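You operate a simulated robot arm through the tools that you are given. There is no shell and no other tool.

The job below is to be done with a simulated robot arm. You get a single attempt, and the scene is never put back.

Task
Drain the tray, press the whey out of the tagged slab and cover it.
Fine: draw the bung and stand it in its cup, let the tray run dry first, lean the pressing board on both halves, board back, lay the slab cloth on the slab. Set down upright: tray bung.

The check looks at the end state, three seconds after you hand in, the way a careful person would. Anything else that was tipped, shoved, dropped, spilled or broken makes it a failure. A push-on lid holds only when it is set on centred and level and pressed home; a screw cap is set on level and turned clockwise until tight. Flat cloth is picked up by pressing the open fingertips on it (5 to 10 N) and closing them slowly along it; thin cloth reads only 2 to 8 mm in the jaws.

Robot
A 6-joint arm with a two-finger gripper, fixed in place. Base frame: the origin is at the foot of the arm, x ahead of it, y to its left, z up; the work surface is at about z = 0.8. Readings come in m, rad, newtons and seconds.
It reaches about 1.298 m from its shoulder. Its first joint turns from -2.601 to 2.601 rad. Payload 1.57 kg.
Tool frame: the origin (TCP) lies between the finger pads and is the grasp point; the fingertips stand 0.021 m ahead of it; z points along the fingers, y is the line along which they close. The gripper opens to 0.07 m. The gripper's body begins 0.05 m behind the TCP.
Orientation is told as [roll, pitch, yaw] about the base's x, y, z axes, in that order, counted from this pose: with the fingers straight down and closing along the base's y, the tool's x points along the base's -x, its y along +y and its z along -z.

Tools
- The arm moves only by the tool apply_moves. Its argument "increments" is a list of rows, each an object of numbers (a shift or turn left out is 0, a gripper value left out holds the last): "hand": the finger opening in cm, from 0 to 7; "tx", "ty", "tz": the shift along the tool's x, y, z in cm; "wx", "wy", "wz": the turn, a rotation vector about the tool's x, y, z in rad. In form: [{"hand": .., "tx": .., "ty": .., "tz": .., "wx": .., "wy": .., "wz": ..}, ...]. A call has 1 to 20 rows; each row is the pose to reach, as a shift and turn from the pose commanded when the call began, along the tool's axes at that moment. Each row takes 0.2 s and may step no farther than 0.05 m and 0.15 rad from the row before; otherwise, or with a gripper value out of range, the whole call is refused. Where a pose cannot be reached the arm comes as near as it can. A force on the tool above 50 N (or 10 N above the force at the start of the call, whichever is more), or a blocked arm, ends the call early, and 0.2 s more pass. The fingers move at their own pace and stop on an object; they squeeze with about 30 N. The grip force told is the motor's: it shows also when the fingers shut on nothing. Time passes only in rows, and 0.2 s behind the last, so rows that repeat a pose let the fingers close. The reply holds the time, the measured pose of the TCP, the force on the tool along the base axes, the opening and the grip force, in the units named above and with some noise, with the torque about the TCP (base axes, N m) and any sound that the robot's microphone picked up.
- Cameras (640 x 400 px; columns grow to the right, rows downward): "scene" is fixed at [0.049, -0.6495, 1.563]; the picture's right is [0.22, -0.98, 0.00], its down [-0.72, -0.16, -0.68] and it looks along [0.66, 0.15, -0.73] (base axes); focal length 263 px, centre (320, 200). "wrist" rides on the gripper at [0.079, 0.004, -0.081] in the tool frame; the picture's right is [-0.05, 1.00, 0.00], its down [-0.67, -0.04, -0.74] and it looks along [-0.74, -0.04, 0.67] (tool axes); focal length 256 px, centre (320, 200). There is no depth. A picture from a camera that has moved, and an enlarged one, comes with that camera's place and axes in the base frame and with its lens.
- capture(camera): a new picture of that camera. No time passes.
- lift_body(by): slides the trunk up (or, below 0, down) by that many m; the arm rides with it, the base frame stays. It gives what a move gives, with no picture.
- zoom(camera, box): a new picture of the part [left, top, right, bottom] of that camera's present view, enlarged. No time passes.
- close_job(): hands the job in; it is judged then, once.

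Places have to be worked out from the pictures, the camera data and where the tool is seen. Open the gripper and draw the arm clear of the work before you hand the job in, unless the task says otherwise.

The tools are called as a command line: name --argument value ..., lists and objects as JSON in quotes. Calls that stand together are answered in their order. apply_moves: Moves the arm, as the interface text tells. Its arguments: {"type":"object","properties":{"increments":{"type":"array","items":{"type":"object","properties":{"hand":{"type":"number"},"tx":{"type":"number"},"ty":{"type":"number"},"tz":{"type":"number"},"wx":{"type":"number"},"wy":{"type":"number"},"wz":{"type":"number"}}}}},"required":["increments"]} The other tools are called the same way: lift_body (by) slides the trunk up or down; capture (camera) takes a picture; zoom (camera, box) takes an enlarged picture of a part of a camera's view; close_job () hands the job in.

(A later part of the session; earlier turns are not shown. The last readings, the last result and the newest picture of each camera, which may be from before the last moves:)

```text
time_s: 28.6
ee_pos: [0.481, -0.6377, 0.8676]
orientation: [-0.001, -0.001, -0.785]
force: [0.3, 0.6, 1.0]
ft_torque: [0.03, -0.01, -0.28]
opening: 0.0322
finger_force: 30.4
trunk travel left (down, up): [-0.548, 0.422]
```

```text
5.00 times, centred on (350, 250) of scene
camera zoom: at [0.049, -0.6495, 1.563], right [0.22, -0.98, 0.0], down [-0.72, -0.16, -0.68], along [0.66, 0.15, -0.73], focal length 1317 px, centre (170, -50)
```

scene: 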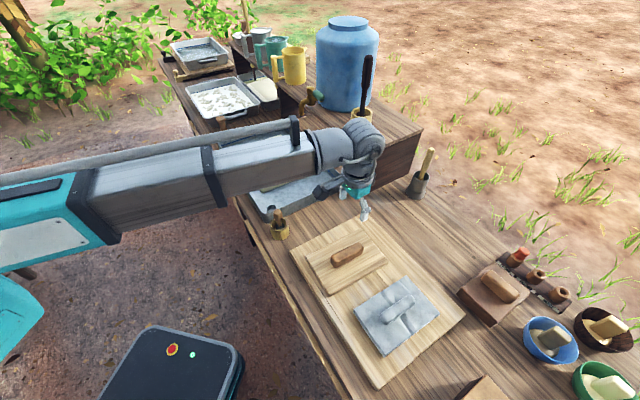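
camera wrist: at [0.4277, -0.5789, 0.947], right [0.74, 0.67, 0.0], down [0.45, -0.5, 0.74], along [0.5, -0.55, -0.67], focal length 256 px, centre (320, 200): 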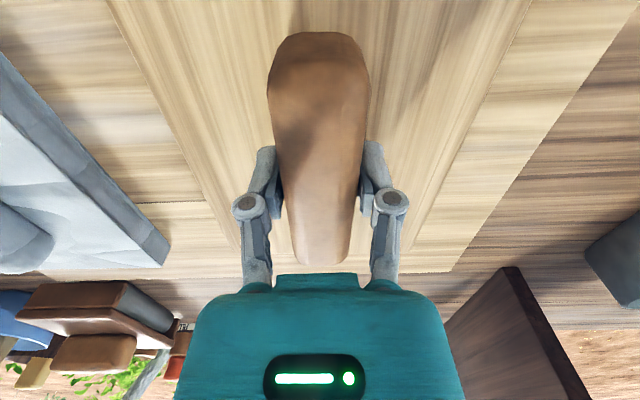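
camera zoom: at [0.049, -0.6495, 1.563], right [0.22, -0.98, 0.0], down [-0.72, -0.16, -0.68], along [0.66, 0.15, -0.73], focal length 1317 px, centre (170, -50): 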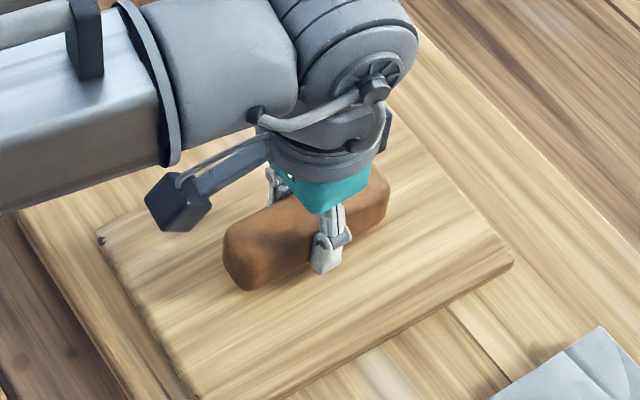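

Held at 32 mm; the original board pose corresponds to TCP (0.481, -0.637, 0.867), yaw -0.785. I lift slightly and check.

lift_body --by 0.03

zoom --camera "scene" --box '[290, 190, 410, 310]'

capture --camera "wrist"

```text
time_s: 29.4
ee_pos: [0.4802, -0.6363, 0.8989]
orientation: [0.0, -0.003, -0.784]
force: [2.5, -4.4, 14.3]
ft_torque: [0.19, 0.21, 0.07]
opening: 0.0321
finger_force: 23.8
trunk travel left (down, up): [-0.578, 0.392]
```

```text
3.33 times, centred on (350, 250) of scene
camera zoom: at [0.049, -0.6495, 1.563], right [0.22, -0.98, 0.0], down [-0.72, -0.16, -0.68], along [0.66, 0.15, -0.73], focal length 878 px, centre (220, 33)
```

zoom: 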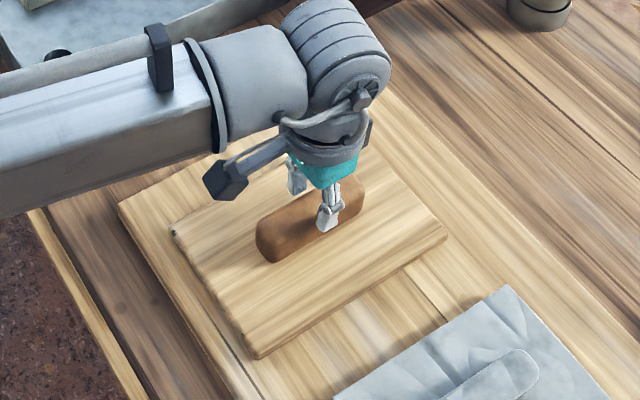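

```text
taken
camera wrist: at [0.4275, -0.5788, 0.9779], right [0.74, 0.67, 0.0], down [0.45, -0.49, 0.75], along [0.5, -0.55, -0.67], focal length 256 px, centre (320, 200)
```

wrist: 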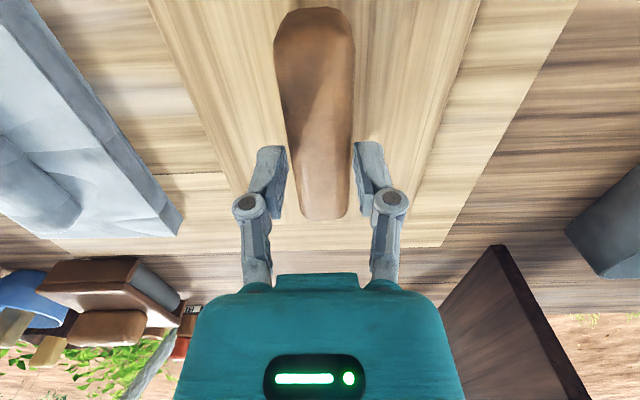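

The fingers slid up the handle's rounded top; the board stays put. I open, go deeper and grip lower.

apply_moves --increments '[{"hand": 3.5}, {"hand": 4.5}, {"hand": 6}, {"hand": 7}, {"hand": 7}]'

lift_body --by -0.036

lift_body --by -0.004

```text
time_s: 30.6
ee_pos: [0.4804, -0.6375, 0.8974]
orientation: [-0.001, 0.001, -0.783]
force: [0.4, 0.8, 0.3]
ft_torque: [0.02, -0.02, 0.01]
opening: 0.0702
finger_force: 0.2
trunk travel left (down, up): [-0.578, 0.392]
```

```text
time_s: 31.4
ee_pos: [0.4806, -0.6373, 0.8599]
orientation: [0.0, 0.0, -0.784]
force: [0.2, 0.0, 0.7]
ft_torque: [0.0, 0.02, -0.01]
opening: 0.0702
finger_force: 0.1
trunk travel left (down, up): [-0.542, 0.428]
```

```text
time_s: 31.9
ee_pos: [0.4808, -0.6371, 0.8575]
orientation: [0.0, 0.001, -0.785]
force: [0.6, -0.4, 1.0]
ft_torque: [-0.03, 0.01, 0.0]
opening: 0.0703
finger_force: 0.1
trunk travel left (down, up): [-0.538, 0.432]
```

No contact yet at tip height 0.836; I check how deep the tips are.

zoom --camera "scene" --box '[325, 225, 385, 285]'

lift_body --by -0.004

```text
6.67 times, centred on (355, 255) of scene
camera zoom: at [0.049, -0.6495, 1.563], right [0.22, -0.98, 0.0], down [-0.72, -0.16, -0.68], along [0.66, 0.15, -0.73], focal length 1756 px, centre (87, -167)
```

zoom: 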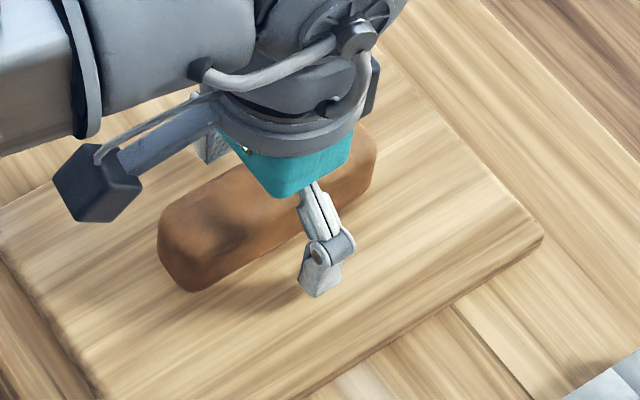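

```text
time_s: 32.4
ee_pos: [0.4814, -0.638, 0.8529]
orientation: [0.0, 0.0, -0.782]
force: [-0.2, 0.5, 0.6]
ft_torque: [0.02, 0.0, 0.04]
opening: 0.0699
finger_force: 0.1
trunk travel left (down, up): [-0.534, 0.436]
```

Still free; I go on in 3 mm steps to touch the board's top.

lift_body --by -0.003

lift_body --by -0.002

```text
time_s: 32.9
ee_pos: [0.481, -0.6379, 0.8501]
orientation: [-0.001, 0.001, -0.783]
force: [-0.5, -0.7, -0.4]
ft_torque: [-0.04, -0.02, 0.01]
opening: 0.0699
finger_force: 0.1
trunk travel left (down, up): [-0.531, 0.439]
```

```text
time_s: 33.5
ee_pos: [0.4811, -0.637, 0.8491]
orientation: [0.0, -0.001, -0.784]
force: [1.3, -1.2, 7.0]
ft_torque: [-0.04, -0.01, 0.01]
opening: 0.0701
finger_force: 0.1
trunk travel left (down, up): [-0.529, 0.441]
```

Touched the board's top at z≈0.828. I rise 3 mm and close on the handle's lower part.

lift_body --by 0.003

apply_moves --increments '[{"hand": 6}, {"hand": 5}, {"hand": 4}, {"hand": 3}, {"hand": 2}, {"hand": 1.5}, {"hand": 1.5}, {"hand": 1.5}]'

lift_body --by 0.006

capture --camera "wrist"

```text
time_s: 34.0
ee_pos: [0.4819, -0.6378, 0.8505]
orientation: [0.002, 0.001, -0.782]
force: [-0.3, 0.9, 0.4]
ft_torque: [0.02, 0.0, 0.0]
opening: 0.0701
finger_force: 0.0
trunk travel left (down, up): [-0.532, 0.438]
```

```text
time_s: 34.8
ee_pos: [0.4799, -0.636, 0.855]
orientation: [0.0, -0.008, -0.786]
force: [3.0, -0.5, 55.0]
ft_torque: [0.04, -0.01, -0.02]
opening: 0.0535
finger_force: 30.3
trunk travel left (down, up): [-0.532, 0.438]
stopped in row 4: the force on the tool passed its limit at 52 N (the readings are from after the stop); the commanded pose is now the measured one
```

```text
time_s: 35.4
ee_pos: [0.4797, -0.6362, 0.8589]
orientation: [0.002, -0.004, -0.785]
force: [-1.2, 1.0, 39.6]
ft_torque: [0.26, 0.21, 0.03]
opening: 0.0318
finger_force: 29.6
trunk travel left (down, up): [-0.538, 0.432]
```

```text
taken
camera wrist: at [0.4264, -0.5776, 0.939], right [0.74, 0.67, 0.0], down [0.44, -0.49, 0.75], along [0.5, -0.56, -0.66], focal length 256 px, centre (320, 200)
```

wrist: 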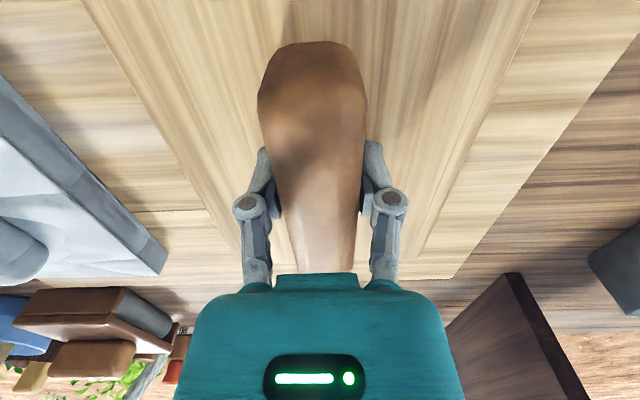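

The fingertips evidently swing forward a little as they close, so they press the board now. I unload by rising 4 mm and look closely at how the board sits.

lift_body --by 0.004

zoom --camera "scene" --box '[290, 200, 400, 310]'

zoom --camera "wrist" --box '[200, 100, 440, 300]'

```text
time_s: 35.9
ee_pos: [0.4818, -0.6378, 0.8606]
orientation: [-0.001, -0.001, -0.786]
force: [0.4, -0.8, 0.0]
ft_torque: [0.05, -0.01, 0.02]
opening: 0.0319
finger_force: 29.7
trunk travel left (down, up): [-0.542, 0.428]
```

```text
3.64 times, centred on (345, 255) of scene
camera zoom: at [0.049, -0.6495, 1.563], right [0.22, -0.98, 0.0], down [-0.72, -0.16, -0.68], along [0.66, 0.15, -0.73], focal length 958 px, centre (229, 0)
```

zoom: 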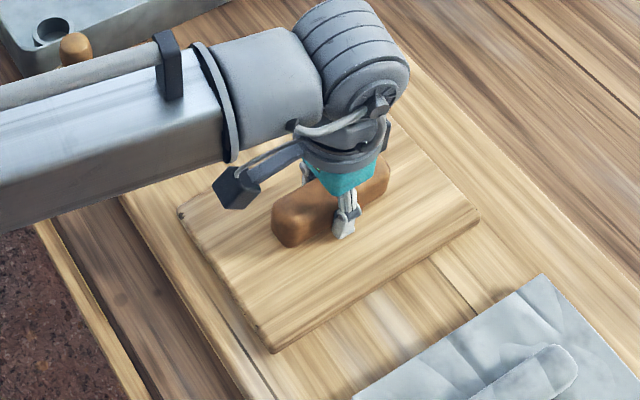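

```text
2.00 times, centred on (320, 200) of wrist
camera zoom: at [0.4286, -0.58, 0.9401], right [0.74, 0.67, 0.0], down [0.45, -0.49, 0.75], along [0.5, -0.55, -0.67], focal length 512 px, centre (320, 200)
```

zoom: 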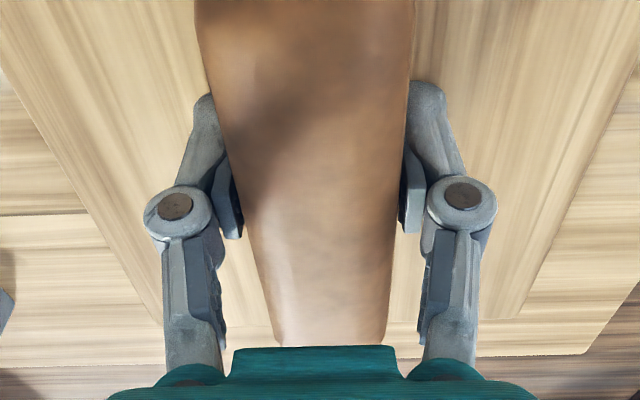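

The board shifted only a few mm during the slip. With the grip now low on the handle and no load, I lift 6 mm and read the weight.

lift_body --by 0.006

zoom --camera "scene" --box '[290, 200, 400, 310]'

```text
time_s: 36.4
ee_pos: [0.4814, -0.6391, 0.8663]
orientation: [0.0, -0.001, -0.785]
force: [0.8, -0.3, -2.8]
ft_torque: [0.01, 0.01, -0.02]
opening: 0.0316
finger_force: 30.0
trunk travel left (down, up): [-0.548, 0.422]
```

```text
3.64 times, centred on (345, 255) of scene
camera zoom: at [0.049, -0.6495, 1.563], right [0.22, -0.98, 0.0], down [-0.72, -0.16, -0.68], along [0.66, 0.15, -0.73], focal length 958 px, centre (229, 0)
```

zoom: 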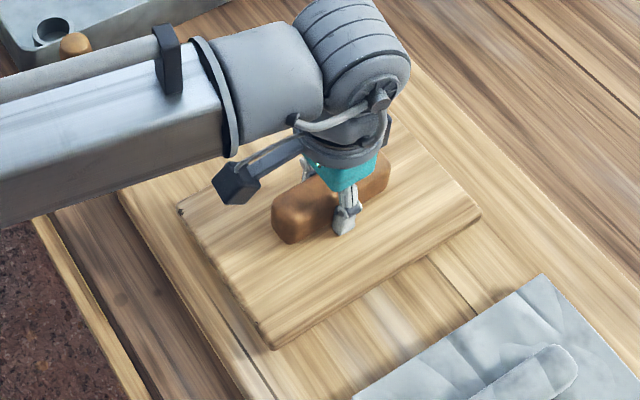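

It lifts now (about 2.5 N weight). I continue another 2 cm and check the grip.

lift_body --by 0.02

zoom --camera "scene" --box '[290, 200, 400, 310]'

```text
time_s: 37.1
ee_pos: [0.4814, -0.6389, 0.8868]
orientation: [0.0, -0.001, -0.786]
force: [-0.3, 0.7, -2.9]
ft_torque: [-0.02, 0.0, -0.01]
opening: 0.0315
finger_force: 29.8
trunk travel left (down, up): [-0.568, 0.402]
```

```text
3.64 times, centred on (345, 255) of scene
camera zoom: at [0.049, -0.6495, 1.563], right [0.22, -0.98, 0.0], down [-0.72, -0.16, -0.68], along [0.66, 0.15, -0.73], focal length 958 px, centre (229, 0)
```

zoom: 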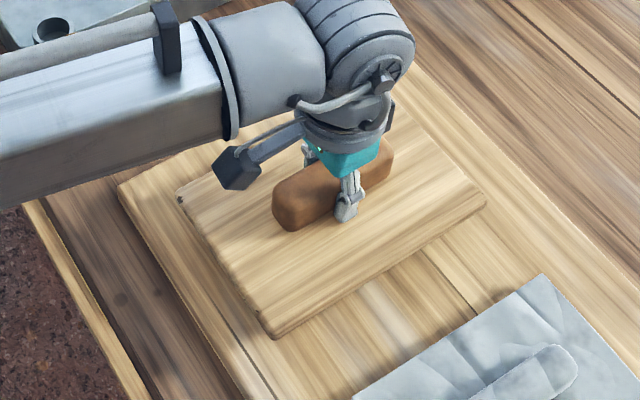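

The board is up, level and firmly held. I raise it well above the bung and the tray rim.

lift_body --by 0.145

capture --camera "wrist"

capture --camera "scene"

```text
time_s: 38.8
ee_pos: [0.4814, -0.6393, 1.0321]
orientation: [-0.001, -0.001, -0.785]
force: [-0.2, 0.1, -2.8]
ft_torque: [0.01, 0.04, -0.01]
opening: 0.0318
finger_force: 29.6
trunk travel left (down, up): [-0.713, 0.257]
```

```text
taken
camera wrist: at [0.4285, -0.5799, 1.1115], right [0.74, 0.67, 0.0], down [0.45, -0.5, 0.75], along [0.5, -0.55, -0.67], focal length 256 px, centre (320, 200)
```

wrist: 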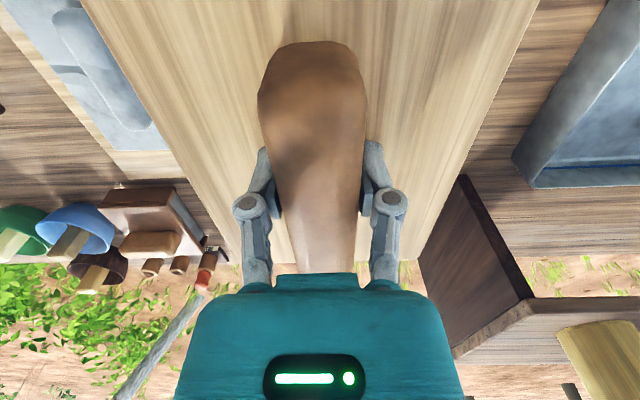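

```text
taken
```

scene: 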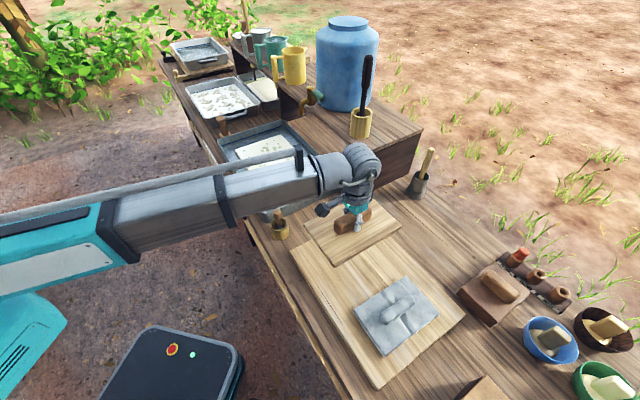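

I carry the board along the table to above the near half of the slab, about (0.846, -0.295).

apply_moves --increments '[{"tx": 0, "ty": 2}, {"tx": -0.1, "ty": 5}, {"tx": -0.2, "ty": 8.5}, {"tx": -0.3, "ty": 12}, {"tx": -0.4, "ty": 15.5}, {"tx": -0.5, "ty": 19}, {"tx": -0.6, "ty": 22.5}, {"tx": -0.7, "ty": 26}, {"tx": -0.8, "ty": 29.5}, {"tx": -0.9, "ty": 33}, {"tx": -1.0, "ty": 36.5}, {"tx": -1.1, "ty": 40}, {"tx": -1.2, "ty": 43.5}, {"tx": -1.3, "ty": 47}, {"tx": -1.36, "ty": 49}, {"tx": -1.36, "ty": 50.1}, {"tx": -1.36, "ty": 50.1}]'

capture --camera "wrist"

capture --camera "scene"

zoom --camera "scene" --box '[220, 100, 360, 240]'

```text
time_s: 42.4
ee_pos: [0.8448, -0.2931, 1.0323]
orientation: [0.0, 0.0, -0.786]
force: [0.7, 0.1, -3.9]
ft_torque: [-0.02, 0.01, 0.01]
opening: 0.0312
finger_force: 30.4
trunk travel left (down, up): [-0.713, 0.257]
```

```text
taken
camera wrist: at [0.7916, -0.235, 1.1115], right [0.74, 0.67, 0.0], down [0.45, -0.5, 0.75], along [0.5, -0.55, -0.67], focal length 256 px, centre (320, 200)
```

wrist: 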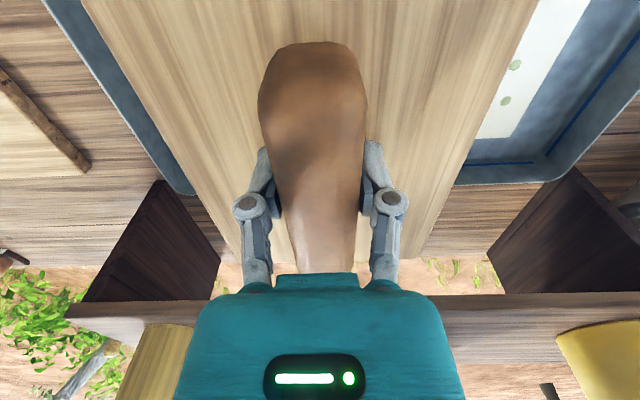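

```text
taken
```

scene: 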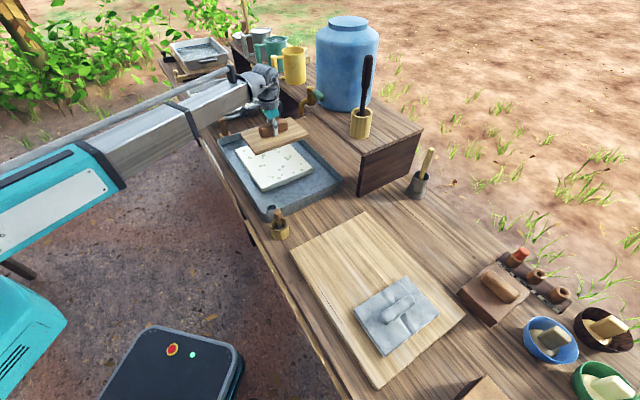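

```text
2.86 times, centred on (290, 170) of scene
camera zoom: at [0.049, -0.6495, 1.563], right [0.22, -0.98, 0.0], down [-0.72, -0.16, -0.68], along [0.66, 0.15, -0.73], focal length 752 px, centre (406, 286)
```

zoom: 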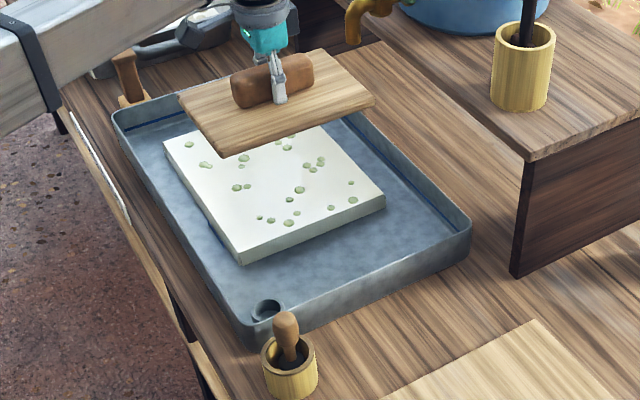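

The slab (about 0.30 × 0.235, centre ≈ (0.903, -0.24)) lies aligned with the board. I nudge 5 mm and lower toward the near half.

apply_moves --increments '[{"tx": -0.35, "ty": 0.4}, {"tx": -0.35, "ty": 0.4}]'

lift_body --by -0.125

zoom --camera "scene" --box '[220, 100, 360, 240]'

capture --camera "wrist"

```text
time_s: 43.0
ee_pos: [0.8508, -0.2936, 1.0319]
orientation: [-0.001, -0.001, -0.786]
force: [0.9, -0.2, -2.7]
ft_torque: [0.01, -0.01, -0.01]
opening: 0.0317
finger_force: 30.4
trunk travel left (down, up): [-0.713, 0.257]
```

```text
time_s: 44.5
ee_pos: [0.8503, -0.2928, 0.9073]
orientation: [0.0, -0.003, -0.784]
force: [0.5, 0.3, -3.5]
ft_torque: [-0.03, -0.02, 0.0]
opening: 0.0318
finger_force: 29.8
trunk travel left (down, up): [-0.588, 0.382]
```

```text
2.86 times, centred on (290, 170) of scene
camera zoom: at [0.049, -0.6495, 1.563], right [0.22, -0.98, 0.0], down [-0.72, -0.16, -0.68], along [0.66, 0.15, -0.73], focal length 752 px, centre (406, 286)
```

zoom: 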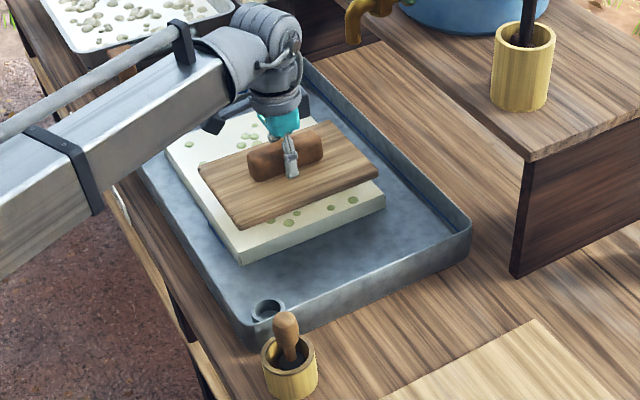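

```text
taken
camera wrist: at [0.7972, -0.2348, 0.9865], right [0.74, 0.67, 0.0], down [0.45, -0.49, 0.75], along [0.5, -0.55, -0.67], focal length 256 px, centre (320, 200)
```

wrist: 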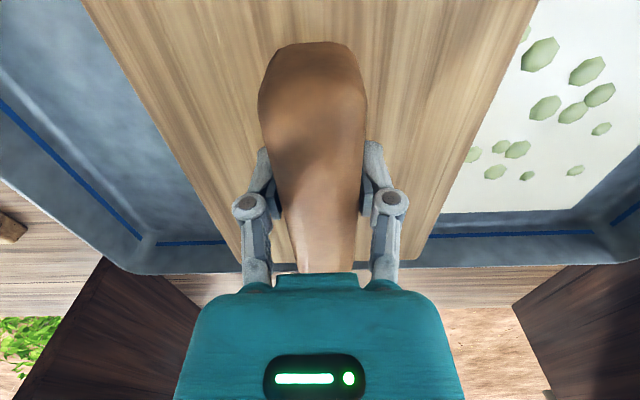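

Good alignment. I lower on toward contact.

lift_body --by -0.018

lift_body --by -0.005

```text
time_s: 45.2
ee_pos: [0.8516, -0.2933, 0.8891]
orientation: [0.0, -0.003, -0.786]
force: [0.4, -0.4, -3.6]
ft_torque: [0.02, -0.01, 0.02]
opening: 0.0316
finger_force: 29.6
trunk travel left (down, up): [-0.57, 0.4]
```

```text
time_s: 45.7
ee_pos: [0.8502, -0.2944, 0.8829]
orientation: [0.0, -0.001, -0.785]
force: [-0.1, -0.1, -3.4]
ft_torque: [0.03, 0.02, 0.02]
opening: 0.032
finger_force: 30.3
trunk travel left (down, up): [-0.565, 0.405]
```

No contact yet at TCP 0.883; stepping down 3 mm at a time.

lift_body --by -0.003

lift_body --by -0.003

```text
time_s: 46.3
ee_pos: [0.8508, -0.2935, 0.8794]
orientation: [0.0, -0.001, -0.787]
force: [-0.8, -0.1, -2.8]
ft_torque: [0.04, 0.01, 0.0]
opening: 0.0316
finger_force: 29.8
trunk travel left (down, up): [-0.562, 0.408]
```

```text
time_s: 46.8
ee_pos: [0.8511, -0.2919, 0.8765]
orientation: [0.0, -0.001, -0.787]
force: [0.0, 0.1, -2.7]
ft_torque: [0.02, 0.0, 0.03]
opening: 0.0318
finger_force: 29.5
trunk travel left (down, up): [-0.559, 0.411]
```

Still free; I look and continue.

lift_body --by -0.003

zoom --camera "scene" --box '[230, 120, 330, 220]'

```text
time_s: 47.3
ee_pos: [0.8502, -0.2931, 0.8742]
orientation: [-0.001, -0.001, -0.786]
force: [0.2, -0.2, -2.3]
ft_torque: [-0.02, 0.0, 0.0]
opening: 0.0319
finger_force: 30.8
trunk travel left (down, up): [-0.556, 0.414]
```

```text
4.00 times, centred on (280, 170) of scene
camera zoom: at [0.049, -0.6495, 1.563], right [0.22, -0.98, 0.0], down [-0.72, -0.16, -0.68], along [0.66, 0.15, -0.73], focal length 1054 px, centre (480, 320)
```

zoom: 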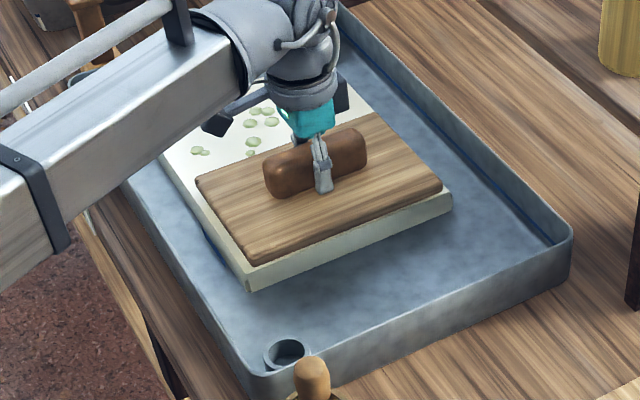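

The board is just above the slab, well placed on the near half. I step down to contact.

lift_body --by -0.002

lift_body --by -0.002

```text
time_s: 47.8
ee_pos: [0.8512, -0.2942, 0.8728]
orientation: [0.0, -0.003, -0.784]
force: [-0.7, -0.5, -2.0]
ft_torque: [0.01, 0.02, 0.0]
opening: 0.0314
finger_force: 30.0
trunk travel left (down, up): [-0.554, 0.416]
```

```text
time_s: 48.3
ee_pos: [0.8497, -0.2934, 0.8709]
orientation: [0.001, -0.002, -0.784]
force: [-0.4, -0.2, -2.8]
ft_torque: [0.0, 0.01, 0.0]
opening: 0.0316
finger_force: 30.4
trunk travel left (down, up): [-0.552, 0.418]
```

lift_body --by -0.002

lift_body --by -0.002

```text
time_s: 48.9
ee_pos: [0.8515, -0.2935, 0.8692]
orientation: [-0.001, -0.003, -0.786]
force: [0.1, 0.4, -3.0]
ft_torque: [0.03, 0.04, 0.02]
opening: 0.0318
finger_force: 30.0
trunk travel left (down, up): [-0.55, 0.42]
```

```text
time_s: 49.4
ee_pos: [0.8512, -0.2938, 0.8676]
orientation: [0.0, -0.004, -0.786]
force: [-0.2, -0.5, -3.4]
ft_torque: [0.04, 0.01, -0.01]
opening: 0.0319
finger_force: 29.7
trunk travel left (down, up): [-0.548, 0.422]
```

The reading is still the plain weight (about -3 N) at TCP 0.868, so the board has not reached the slab; I keep stepping down.

lift_body --by -0.002

lift_body --by -0.002

zoom --camera "scene" --box '[230, 120, 330, 220]'

```text
time_s: 49.9
ee_pos: [0.8505, -0.2941, 0.8644]
orientation: [-0.001, -0.001, -0.786]
force: [-0.3, 0.1, -2.8]
ft_torque: [-0.02, -0.03, 0.01]
opening: 0.0315
finger_force: 30.2
trunk travel left (down, up): [-0.546, 0.424]
```

```text
time_s: 50.4
ee_pos: [0.8498, -0.294, 0.8617]
orientation: [0.001, -0.003, -0.786]
force: [0.4, -0.5, -2.6]
ft_torque: [0.0, 0.01, 0.03]
opening: 0.0316
finger_force: 30.0
trunk travel left (down, up): [-0.544, 0.426]
```

```text
4.00 times, centred on (280, 170) of scene
camera zoom: at [0.049, -0.6495, 1.563], right [0.22, -0.98, 0.0], down [-0.72, -0.16, -0.68], along [0.66, 0.15, -0.73], focal length 1054 px, centre (480, 320)
```

zoom: 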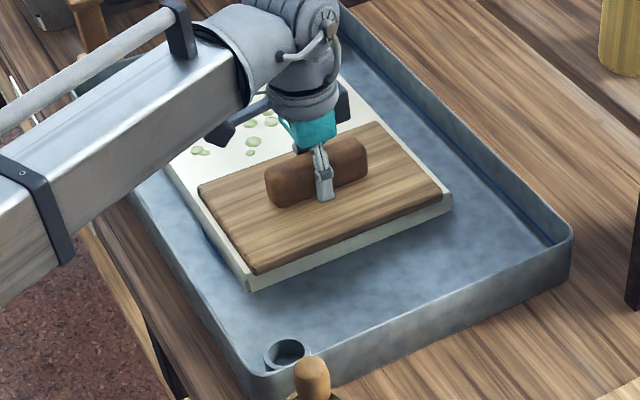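

Nearly touching now. I continue by 2 mm steps, watching the force.

lift_body --by -0.002

lift_body --by -0.002

```text
time_s: 50.9
ee_pos: [0.8507, -0.2928, 0.8612]
orientation: [0.002, -0.002, -0.787]
force: [-0.5, -0.2, -1.7]
ft_torque: [0.0, 0.02, -0.02]
opening: 0.0318
finger_force: 30.1
trunk travel left (down, up): [-0.542, 0.428]
```

```text
time_s: 51.5
ee_pos: [0.8494, -0.2938, 0.8584]
orientation: [-0.001, -0.003, -0.786]
force: [0.0, 0.2, -2.4]
ft_torque: [0.01, 0.03, 0.03]
opening: 0.0319
finger_force: 30.2
trunk travel left (down, up): [-0.54, 0.43]
```

lift_body --by -0.002

lift_body --by -0.002

zoom --camera "scene" --box '[240, 150, 300, 210]'

```text
time_s: 52.0
ee_pos: [0.8509, -0.2933, 0.8559]
orientation: [0.001, -0.002, -0.787]
force: [0.3, 0.5, -3.1]
ft_torque: [-0.01, 0.0, 0.0]
opening: 0.0316
finger_force: 30.1
trunk travel left (down, up): [-0.538, 0.432]
```

```text
time_s: 52.5
ee_pos: [0.8509, -0.2925, 0.8541]
orientation: [0.0, -0.001, -0.785]
force: [-0.4, -0.4, -3.5]
ft_torque: [0.0, 0.0, -0.04]
opening: 0.0322
finger_force: 29.7
trunk travel left (down, up): [-0.536, 0.434]
```

```text
6.67 times, centred on (270, 180) of scene
camera zoom: at [0.049, -0.6495, 1.563], right [0.22, -0.98, 0.0], down [-0.72, -0.16, -0.68], along [0.66, 0.15, -0.73], focal length 1756 px, centre (653, 333)
```

zoom: 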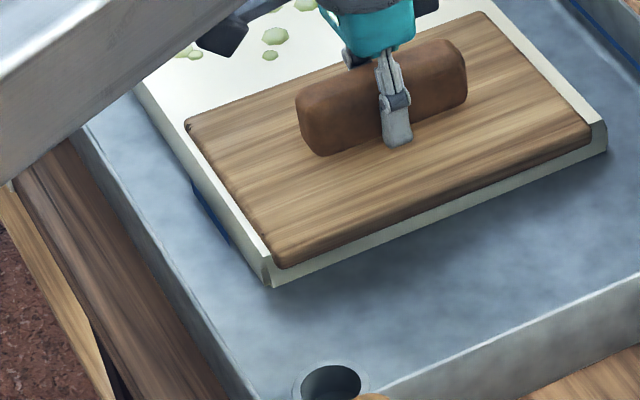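

The picture suggests the board may already be bedded in the slab although no force shows. I zoom in tightly on the corner.

zoom --camera "scene" --box '[248, 170, 288, 205]'

zoom --camera "scene" --box '[285, 150, 325, 185]'

capture --camera "wrist"

```text
11.43 times, centred on (268, 188) of scene
camera zoom: at [0.049, -0.6495, 1.563], right [0.22, -0.98, 0.0], down [-0.72, -0.16, -0.68], along [0.66, 0.15, -0.73], focal length 3010 px, centre (914, 343)
```

zoom: 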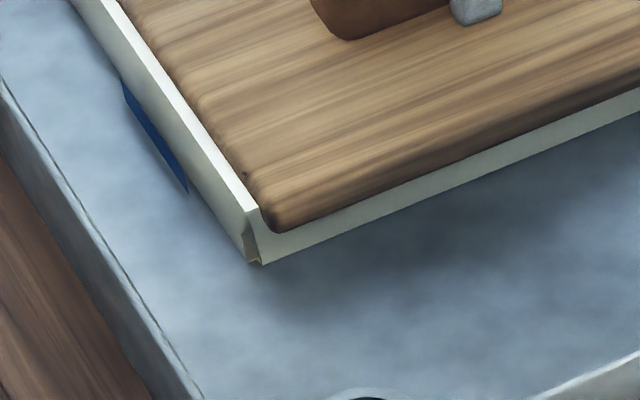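

```text
11.43 times, centred on (305, 168) of scene
camera zoom: at [0.049, -0.6495, 1.563], right [0.22, -0.98, 0.0], down [-0.72, -0.16, -0.68], along [0.66, 0.15, -0.73], focal length 3010 px, centre (491, 571)
```

zoom: 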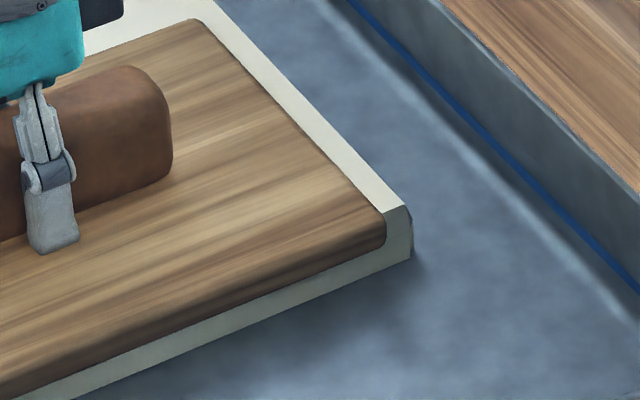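

```text
taken
camera wrist: at [0.7972, -0.2349, 0.9345], right [0.74, 0.67, 0.0], down [0.45, -0.49, 0.75], along [0.5, -0.55, -0.67], focal length 256 px, centre (320, 200)
```

wrist: 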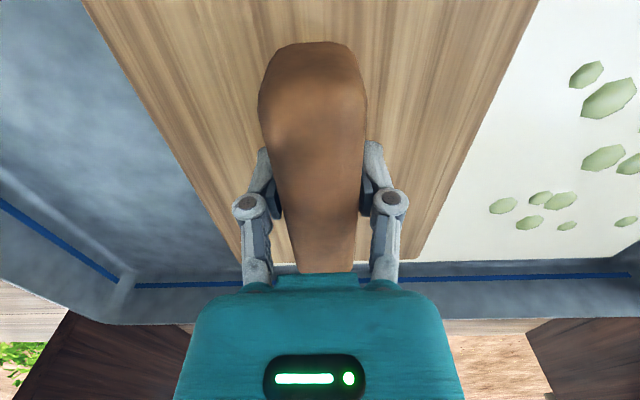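

The board has moved about 1 cm into the soft slab's outline with no reaction yet. I go on cautiously, 1.5 mm at a time, until a leaning force appears.

lift_body --by -0.0015

lift_body --by -0.0015

```text
time_s: 53.0
ee_pos: [0.8511, -0.2939, 0.8512]
orientation: [0.002, -0.002, -0.786]
force: [0.5, 0.2, -3.9]
ft_torque: [0.02, 0.0, -0.03]
opening: 0.032
finger_force: 29.8
trunk travel left (down, up): [-0.535, 0.435]
```

```text
time_s: 53.5
ee_pos: [0.8501, -0.2931, 0.8519]
orientation: [0.003, -0.003, -0.784]
force: [6.2, -1.9, 11.3]
ft_torque: [0.13, 0.25, 0.0]
opening: 0.0318
finger_force: 29.7
trunk travel left (down, up): [-0.533, 0.437]
```

Now about 14 N of leaning force shows. I look, and hold it for a moment.

apply_moves --increments '[{"tx": 0}, {"tx": 0}, {"tx": 0}, {"tx": 0}, {"tx": 0}]'

zoom --camera "scene" --box '[240, 130, 330, 210]'

capture --camera "scene"

```text
time_s: 54.7
ee_pos: [0.8498, -0.2941, 0.8533]
orientation: [-0.001, -0.004, -0.785]
force: [9.6, -3.1, 17.3]
ft_torque: [-0.18, -0.33, -0.01]
opening: 0.0319
finger_force: 30.3
trunk travel left (down, up): [-0.533, 0.437]
```

```text
5.00 times, centred on (285, 170) of scene
camera zoom: at [0.049, -0.6495, 1.563], right [0.22, -0.98, 0.0], down [-0.72, -0.16, -0.68], along [0.66, 0.15, -0.73], focal length 1317 px, centre (495, 350)
```

zoom: 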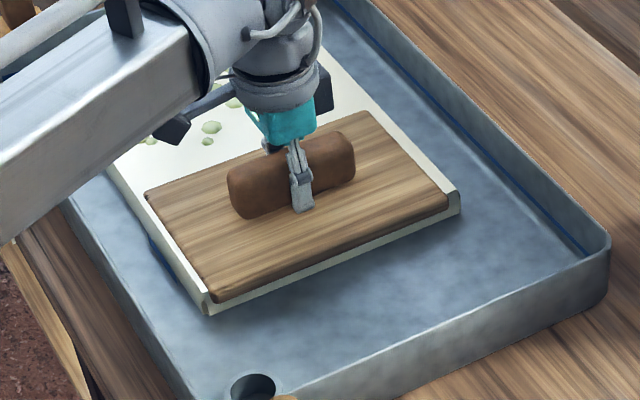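

```text
taken
```

scene: 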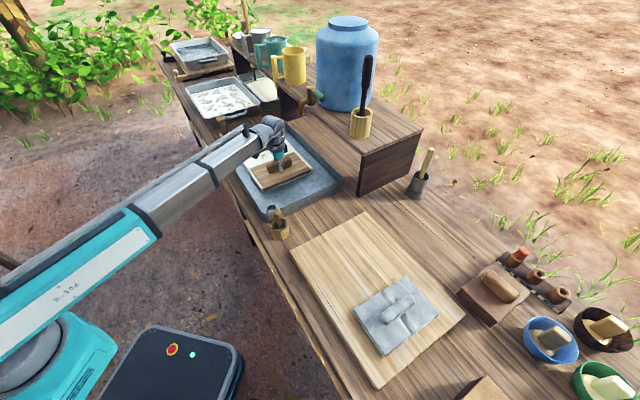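

About 20 N now. I lean a little more (1 mm) and hold for two seconds.

lift_body --by -0.001

apply_moves --increments '[{"tx": 0}, {"tx": 0}, {"tx": 0}, {"tx": 0}, {"tx": 0}, {"tx": 0}, {"tx": 0}, {"tx": 0}, {"tx": 0}, {"tx": 0}]'

zoom --camera "scene" --box '[240, 130, 330, 210]'

```text
time_s: 55.2
ee_pos: [0.8513, -0.2937, 0.853]
orientation: [0.002, -0.006, -0.785]
force: [15.9, -5.6, 32.0]
ft_torque: [-0.03, -0.2, -0.04]
opening: 0.0314
finger_force: 29.4
trunk travel left (down, up): [-0.532, 0.438]
```

```text
time_s: 57.4
ee_pos: [0.8496, -0.2927, 0.8527]
orientation: [0.002, -0.004, -0.785]
force: [13.4, -4.9, 29.3]
ft_torque: [-0.34, -0.48, -0.03]
opening: 0.0316
finger_force: 30.2
trunk travel left (down, up): [-0.532, 0.438]
```

```text
5.00 times, centred on (285, 170) of scene
camera zoom: at [0.049, -0.6495, 1.563], right [0.22, -0.98, 0.0], down [-0.72, -0.16, -0.68], along [0.66, 0.15, -0.73], focal length 1317 px, centre (495, 350)
```

zoom: 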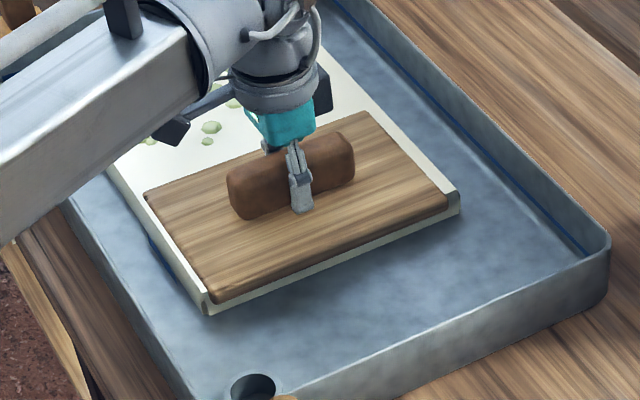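

Leaned at about 32 N for over two seconds on the near half. I lift off gently and inspect the slab.

lift_body --by 0.004

lift_body --by 0.045

zoom --camera "scene" --box '[240, 130, 330, 210]'

capture --camera "wrist"

```text
time_s: 58.0
ee_pos: [0.8501, -0.2935, 0.8549]
orientation: [-0.002, 0.001, -0.788]
force: [0.2, -0.1, -3.1]
ft_torque: [0.03, 0.01, -0.01]
opening: 0.0318
finger_force: 30.3
trunk travel left (down, up): [-0.536, 0.434]
```

```text
time_s: 58.8
ee_pos: [0.8511, -0.2937, 0.9001]
orientation: [0.0, -0.001, -0.786]
force: [1.1, 0.3, -2.6]
ft_torque: [0.0, 0.02, -0.03]
opening: 0.0317
finger_force: 29.7
trunk travel left (down, up): [-0.581, 0.389]
```

```text
5.00 times, centred on (285, 170) of scene
camera zoom: at [0.049, -0.6495, 1.563], right [0.22, -0.98, 0.0], down [-0.72, -0.16, -0.68], along [0.66, 0.15, -0.73], focal length 1317 px, centre (495, 350)
```

zoom: 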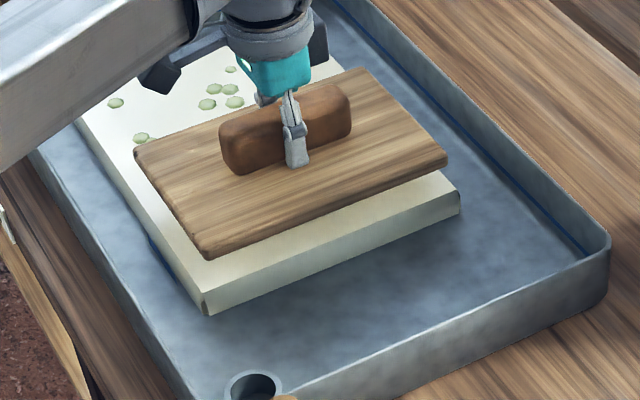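

```text
taken
camera wrist: at [0.7974, -0.2349, 0.9794], right [0.74, 0.67, 0.0], down [0.45, -0.49, 0.75], along [0.5, -0.55, -0.67], focal length 256 px, centre (320, 200)
```

wrist: 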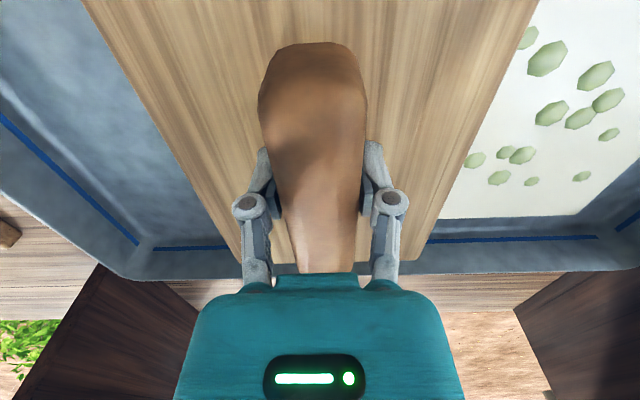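

The slab is intact after the press. I shift 15 cm along to the far half.

apply_moves --increments '[{"ty": 3}, {"ty": 6}, {"ty": 9}, {"ty": 12}, {"ty": 14.9}, {"ty": 14.9}]'

zoom --camera "scene" --box '[220, 110, 330, 210]'

capture --camera "wrist"

```text
time_s: 60.2
ee_pos: [0.9532, -0.1869, 0.8996]
orientation: [-0.001, -0.001, -0.785]
force: [0.3, -0.1, -3.1]
ft_torque: [0.01, 0.0, 0.01]
opening: 0.0315
finger_force: 30.1
trunk travel left (down, up): [-0.581, 0.389]
```

```text
4.00 times, centred on (275, 160) of scene
camera zoom: at [0.049, -0.6495, 1.563], right [0.22, -0.98, 0.0], down [-0.72, -0.16, -0.68], along [0.66, 0.15, -0.73], focal length 1054 px, centre (500, 360)
```

zoom: 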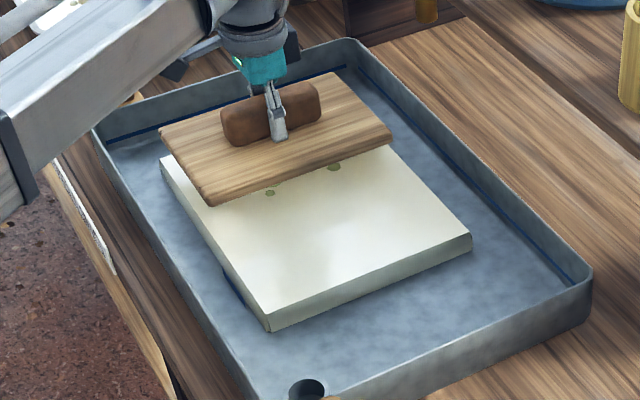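

```text
taken
camera wrist: at [0.9008, -0.1287, 0.9793], right [0.74, 0.67, 0.0], down [0.45, -0.49, 0.75], along [0.5, -0.55, -0.67], focal length 256 px, centre (320, 200)
```

wrist: 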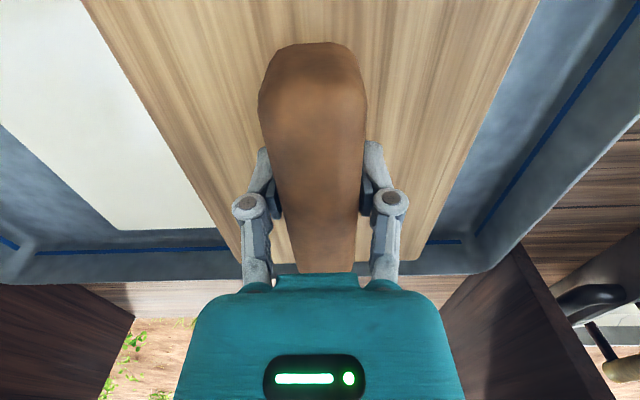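

The near half has turned smooth (bubbles gone), so that press worked. I lower onto the far half likewise.

lift_body --by -0.04

zoom --camera "scene" --box '[220, 110, 330, 210]'

```text
time_s: 61.1
ee_pos: [0.9546, -0.188, 0.8602]
orientation: [-0.001, -0.001, -0.786]
force: [-0.2, -0.4, -2.5]
ft_torque: [-0.01, 0.0, 0.01]
opening: 0.0318
finger_force: 29.8
trunk travel left (down, up): [-0.541, 0.429]
```

```text
4.00 times, centred on (275, 160) of scene
camera zoom: at [0.049, -0.6495, 1.563], right [0.22, -0.98, 0.0], down [-0.72, -0.16, -0.68], along [0.66, 0.15, -0.73], focal length 1054 px, centre (500, 360)
```

zoom: 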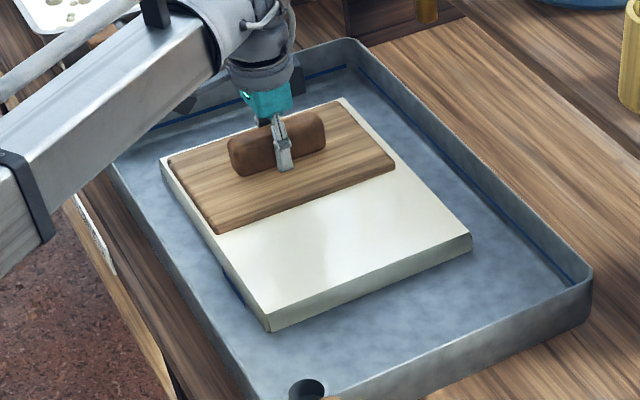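

Well placed on the far half. Lowering on to contact.

lift_body --by -0.006

lift_body --by -0.0015

lift_body --by -0.001

```text
time_s: 61.6
ee_pos: [0.9538, -0.1876, 0.854]
orientation: [0.001, -0.001, -0.786]
force: [-0.3, 1.4, -3.2]
ft_torque: [0.03, 0.0, 0.01]
opening: 0.0319
finger_force: 29.7
trunk travel left (down, up): [-0.535, 0.435]
```

```text
time_s: 62.1
ee_pos: [0.9533, -0.1879, 0.8538]
orientation: [-0.001, -0.002, -0.785]
force: [2.8, -1.8, 4.5]
ft_torque: [0.48, 0.55, -0.06]
opening: 0.0318
finger_force: 30.0
trunk travel left (down, up): [-0.534, 0.436]
```

```text
time_s: 62.6
ee_pos: [0.9531, -0.1878, 0.8529]
orientation: [0.003, -0.005, -0.787]
force: [9.2, -2.1, 17.8]
ft_torque: [0.27, 0.23, -0.02]
opening: 0.0318
finger_force: 29.8
trunk travel left (down, up): [-0.533, 0.437]
```

Contact at 20 N. I lean 1 mm more and hold for two seconds.

lift_body --by -0.001

apply_moves --increments '[{"tx": 0}, {"tx": 0}, {"tx": 0}, {"tx": 0}, {"tx": 0}, {"tx": 0}, {"tx": 0}, {"tx": 0}, {"tx": 0}, {"tx": 0}, {"tx": 0}, {"tx": 0}, {"tx": 0}, {"tx": 0}]'

```text
time_s: 63.1
ee_pos: [0.9523, -0.1881, 0.8524]
orientation: [0.001, -0.005, -0.785]
force: [17.0, -4.5, 31.2]
ft_torque: [0.08, -0.06, 0.07]
opening: 0.032
finger_force: 30.1
trunk travel left (down, up): [-0.532, 0.438]
```

```text
time_s: 66.2
ee_pos: [0.9527, -0.1872, 0.8507]
orientation: [0.002, -0.004, -0.785]
force: [15.0, -2.9, 32.4]
ft_torque: [-0.48, -0.54, 0.06]
opening: 0.0316
finger_force: 30.2
trunk travel left (down, up): [-0.532, 0.438]
```

Held at about 34 N for three seconds. I lift off and check.

lift_body --by 0.004

lift_body --by 0.06

zoom --camera "scene" --box '[220, 110, 330, 210]'

```text
time_s: 66.7
ee_pos: [0.9532, -0.1876, 0.8541]
orientation: [-0.001, -0.001, -0.785]
force: [0.0, -0.1, -4.0]
ft_torque: [0.04, 0.02, 0.01]
opening: 0.0319
finger_force: 30.1
trunk travel left (down, up): [-0.536, 0.434]
```

```text
time_s: 67.7
ee_pos: [0.9544, -0.188, 0.9141]
orientation: [0.001, -0.004, -0.787]
force: [0.2, 0.1, -2.6]
ft_torque: [0.0, 0.02, 0.01]
opening: 0.0318
finger_force: 29.7
trunk travel left (down, up): [-0.596, 0.374]
```

```text
4.00 times, centred on (275, 160) of scene
camera zoom: at [0.049, -0.6495, 1.563], right [0.22, -0.98, 0.0], down [-0.72, -0.16, -0.68], along [0.66, 0.15, -0.73], focal length 1054 px, centre (500, 360)
```

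zoom: 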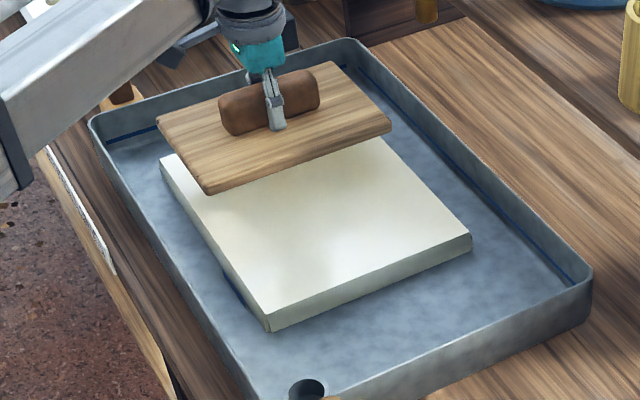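

Both halves are pressed smooth. I bring the board back: first along the slab, then up.

apply_moves --increments '[{"ty": -3}, {"ty": -6}, {"ty": -9}, {"ty": -12}, {"ty": -15}, {"ty": -15}]'

lift_body --by 0.118

zoom --camera "scene" --box '[220, 80, 350, 210]'

```text
time_s: 69.1
ee_pos: [0.8484, -0.2944, 0.9141]
orientation: [0.0, -0.002, -0.783]
force: [-0.8, 0.1, -3.4]
ft_torque: [0.01, -0.05, 0.01]
opening: 0.0317
finger_force: 30.3
trunk travel left (down, up): [-0.596, 0.374]
```

```text
time_s: 70.6
ee_pos: [0.8492, -0.295, 1.0322]
orientation: [0.001, -0.001, -0.785]
force: [-0.1, 0.2, -1.9]
ft_torque: [-0.03, -0.01, -0.05]
opening: 0.0317
finger_force: 30.7
trunk travel left (down, up): [-0.714, 0.256]
```

```text
3.08 times, centred on (285, 145) of scene
camera zoom: at [0.049, -0.6495, 1.563], right [0.22, -0.98, 0.0], down [-0.72, -0.16, -0.68], along [0.66, 0.15, -0.73], focal length 810 px, centre (428, 369)
```

zoom: 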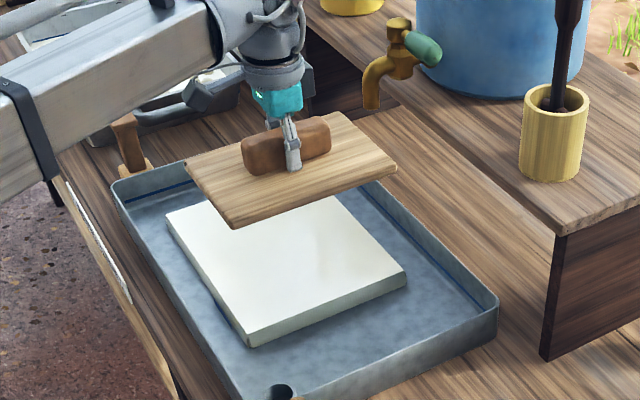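

All fine. I carry the board back over its place on the cutting board.

apply_moves --increments '[{"tx": 0.1, "ty": -2}, {"tx": 0.2, "ty": -5}, {"tx": 0.3, "ty": -8.5}, {"tx": 0.4, "ty": -12}, {"tx": 0.5, "ty": -15.5}, {"tx": 0.6, "ty": -19}, {"tx": 0.8, "ty": -22.5}, {"tx": 0.9, "ty": -26}, {"tx": 1.0, "ty": -29.5}, {"tx": 1.2, "ty": -33}, {"tx": 1.3, "ty": -36.5}, {"tx": 1.4, "ty": -40}, {"tx": 1.5, "ty": -43.5}, {"tx": 1.6, "ty": -47}, {"tx": 1.7, "ty": -49, "wz": 0.015}, {"tx": 1.75, "ty": -50, "wz": 0.03}, {"tx": 1.75, "ty": -50, "wz": 0.03}]'

lift_body --by -0.145

zoom --camera "scene" --box '[290, 200, 400, 310]'

```text
time_s: 74.2
ee_pos: [0.4826, -0.636, 1.0324]
orientation: [0.0, -0.002, -0.815]
force: [-0.7, -0.2, -3.2]
ft_torque: [-0.03, 0.02, -0.02]
opening: 0.0318
finger_force: 30.2
trunk travel left (down, up): [-0.714, 0.256]
```

```text
time_s: 75.9
ee_pos: [0.4822, -0.6345, 0.8892]
orientation: [0.001, -0.001, -0.815]
force: [-0.6, 0.3, -3.4]
ft_torque: [0.01, -0.02, -0.02]
opening: 0.0316
finger_force: 30.4
trunk travel left (down, up): [-0.569, 0.401]
```

```text
3.64 times, centred on (345, 255) of scene
camera zoom: at [0.049, -0.6495, 1.563], right [0.22, -0.98, 0.0], down [-0.72, -0.16, -0.68], along [0.66, 0.15, -0.73], focal length 958 px, centre (229, 0)
```

zoom: 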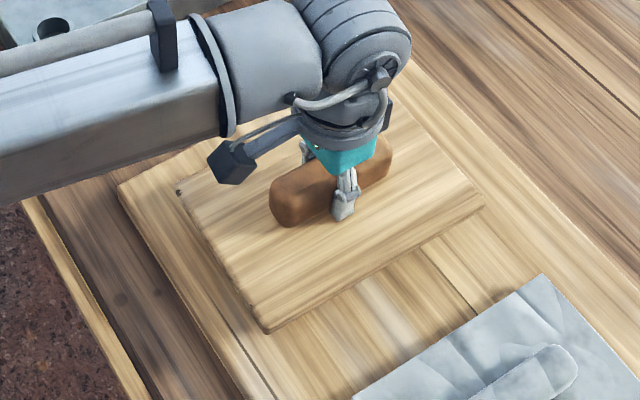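

Over the old place. I lower to just above the cutting board, then touch down.

lift_body --by -0.025

lift_body --by -0.002

lift_body --by -0.002

```text
time_s: 76.6
ee_pos: [0.4834, -0.636, 0.8626]
orientation: [0.001, -0.003, -0.815]
force: [0.7, 0.1, -2.4]
ft_torque: [0.03, -0.02, 0.02]
opening: 0.0319
finger_force: 29.7
trunk travel left (down, up): [-0.544, 0.426]
```

```text
time_s: 77.1
ee_pos: [0.4822, -0.6366, 0.8601]
orientation: [0.0, -0.003, -0.815]
force: [0.4, -1.0, -3.1]
ft_torque: [0.0, 0.0, 0.0]
opening: 0.0315
finger_force: 30.2
trunk travel left (down, up): [-0.542, 0.428]
```

```text
time_s: 77.6
ee_pos: [0.4838, -0.6354, 0.8595]
orientation: [0.0, -0.003, -0.814]
force: [5.1, -6.6, 20.3]
ft_torque: [0.32, 0.26, 0.03]
opening: 0.0318
finger_force: 30.2
trunk travel left (down, up): [-0.54, 0.43]
```

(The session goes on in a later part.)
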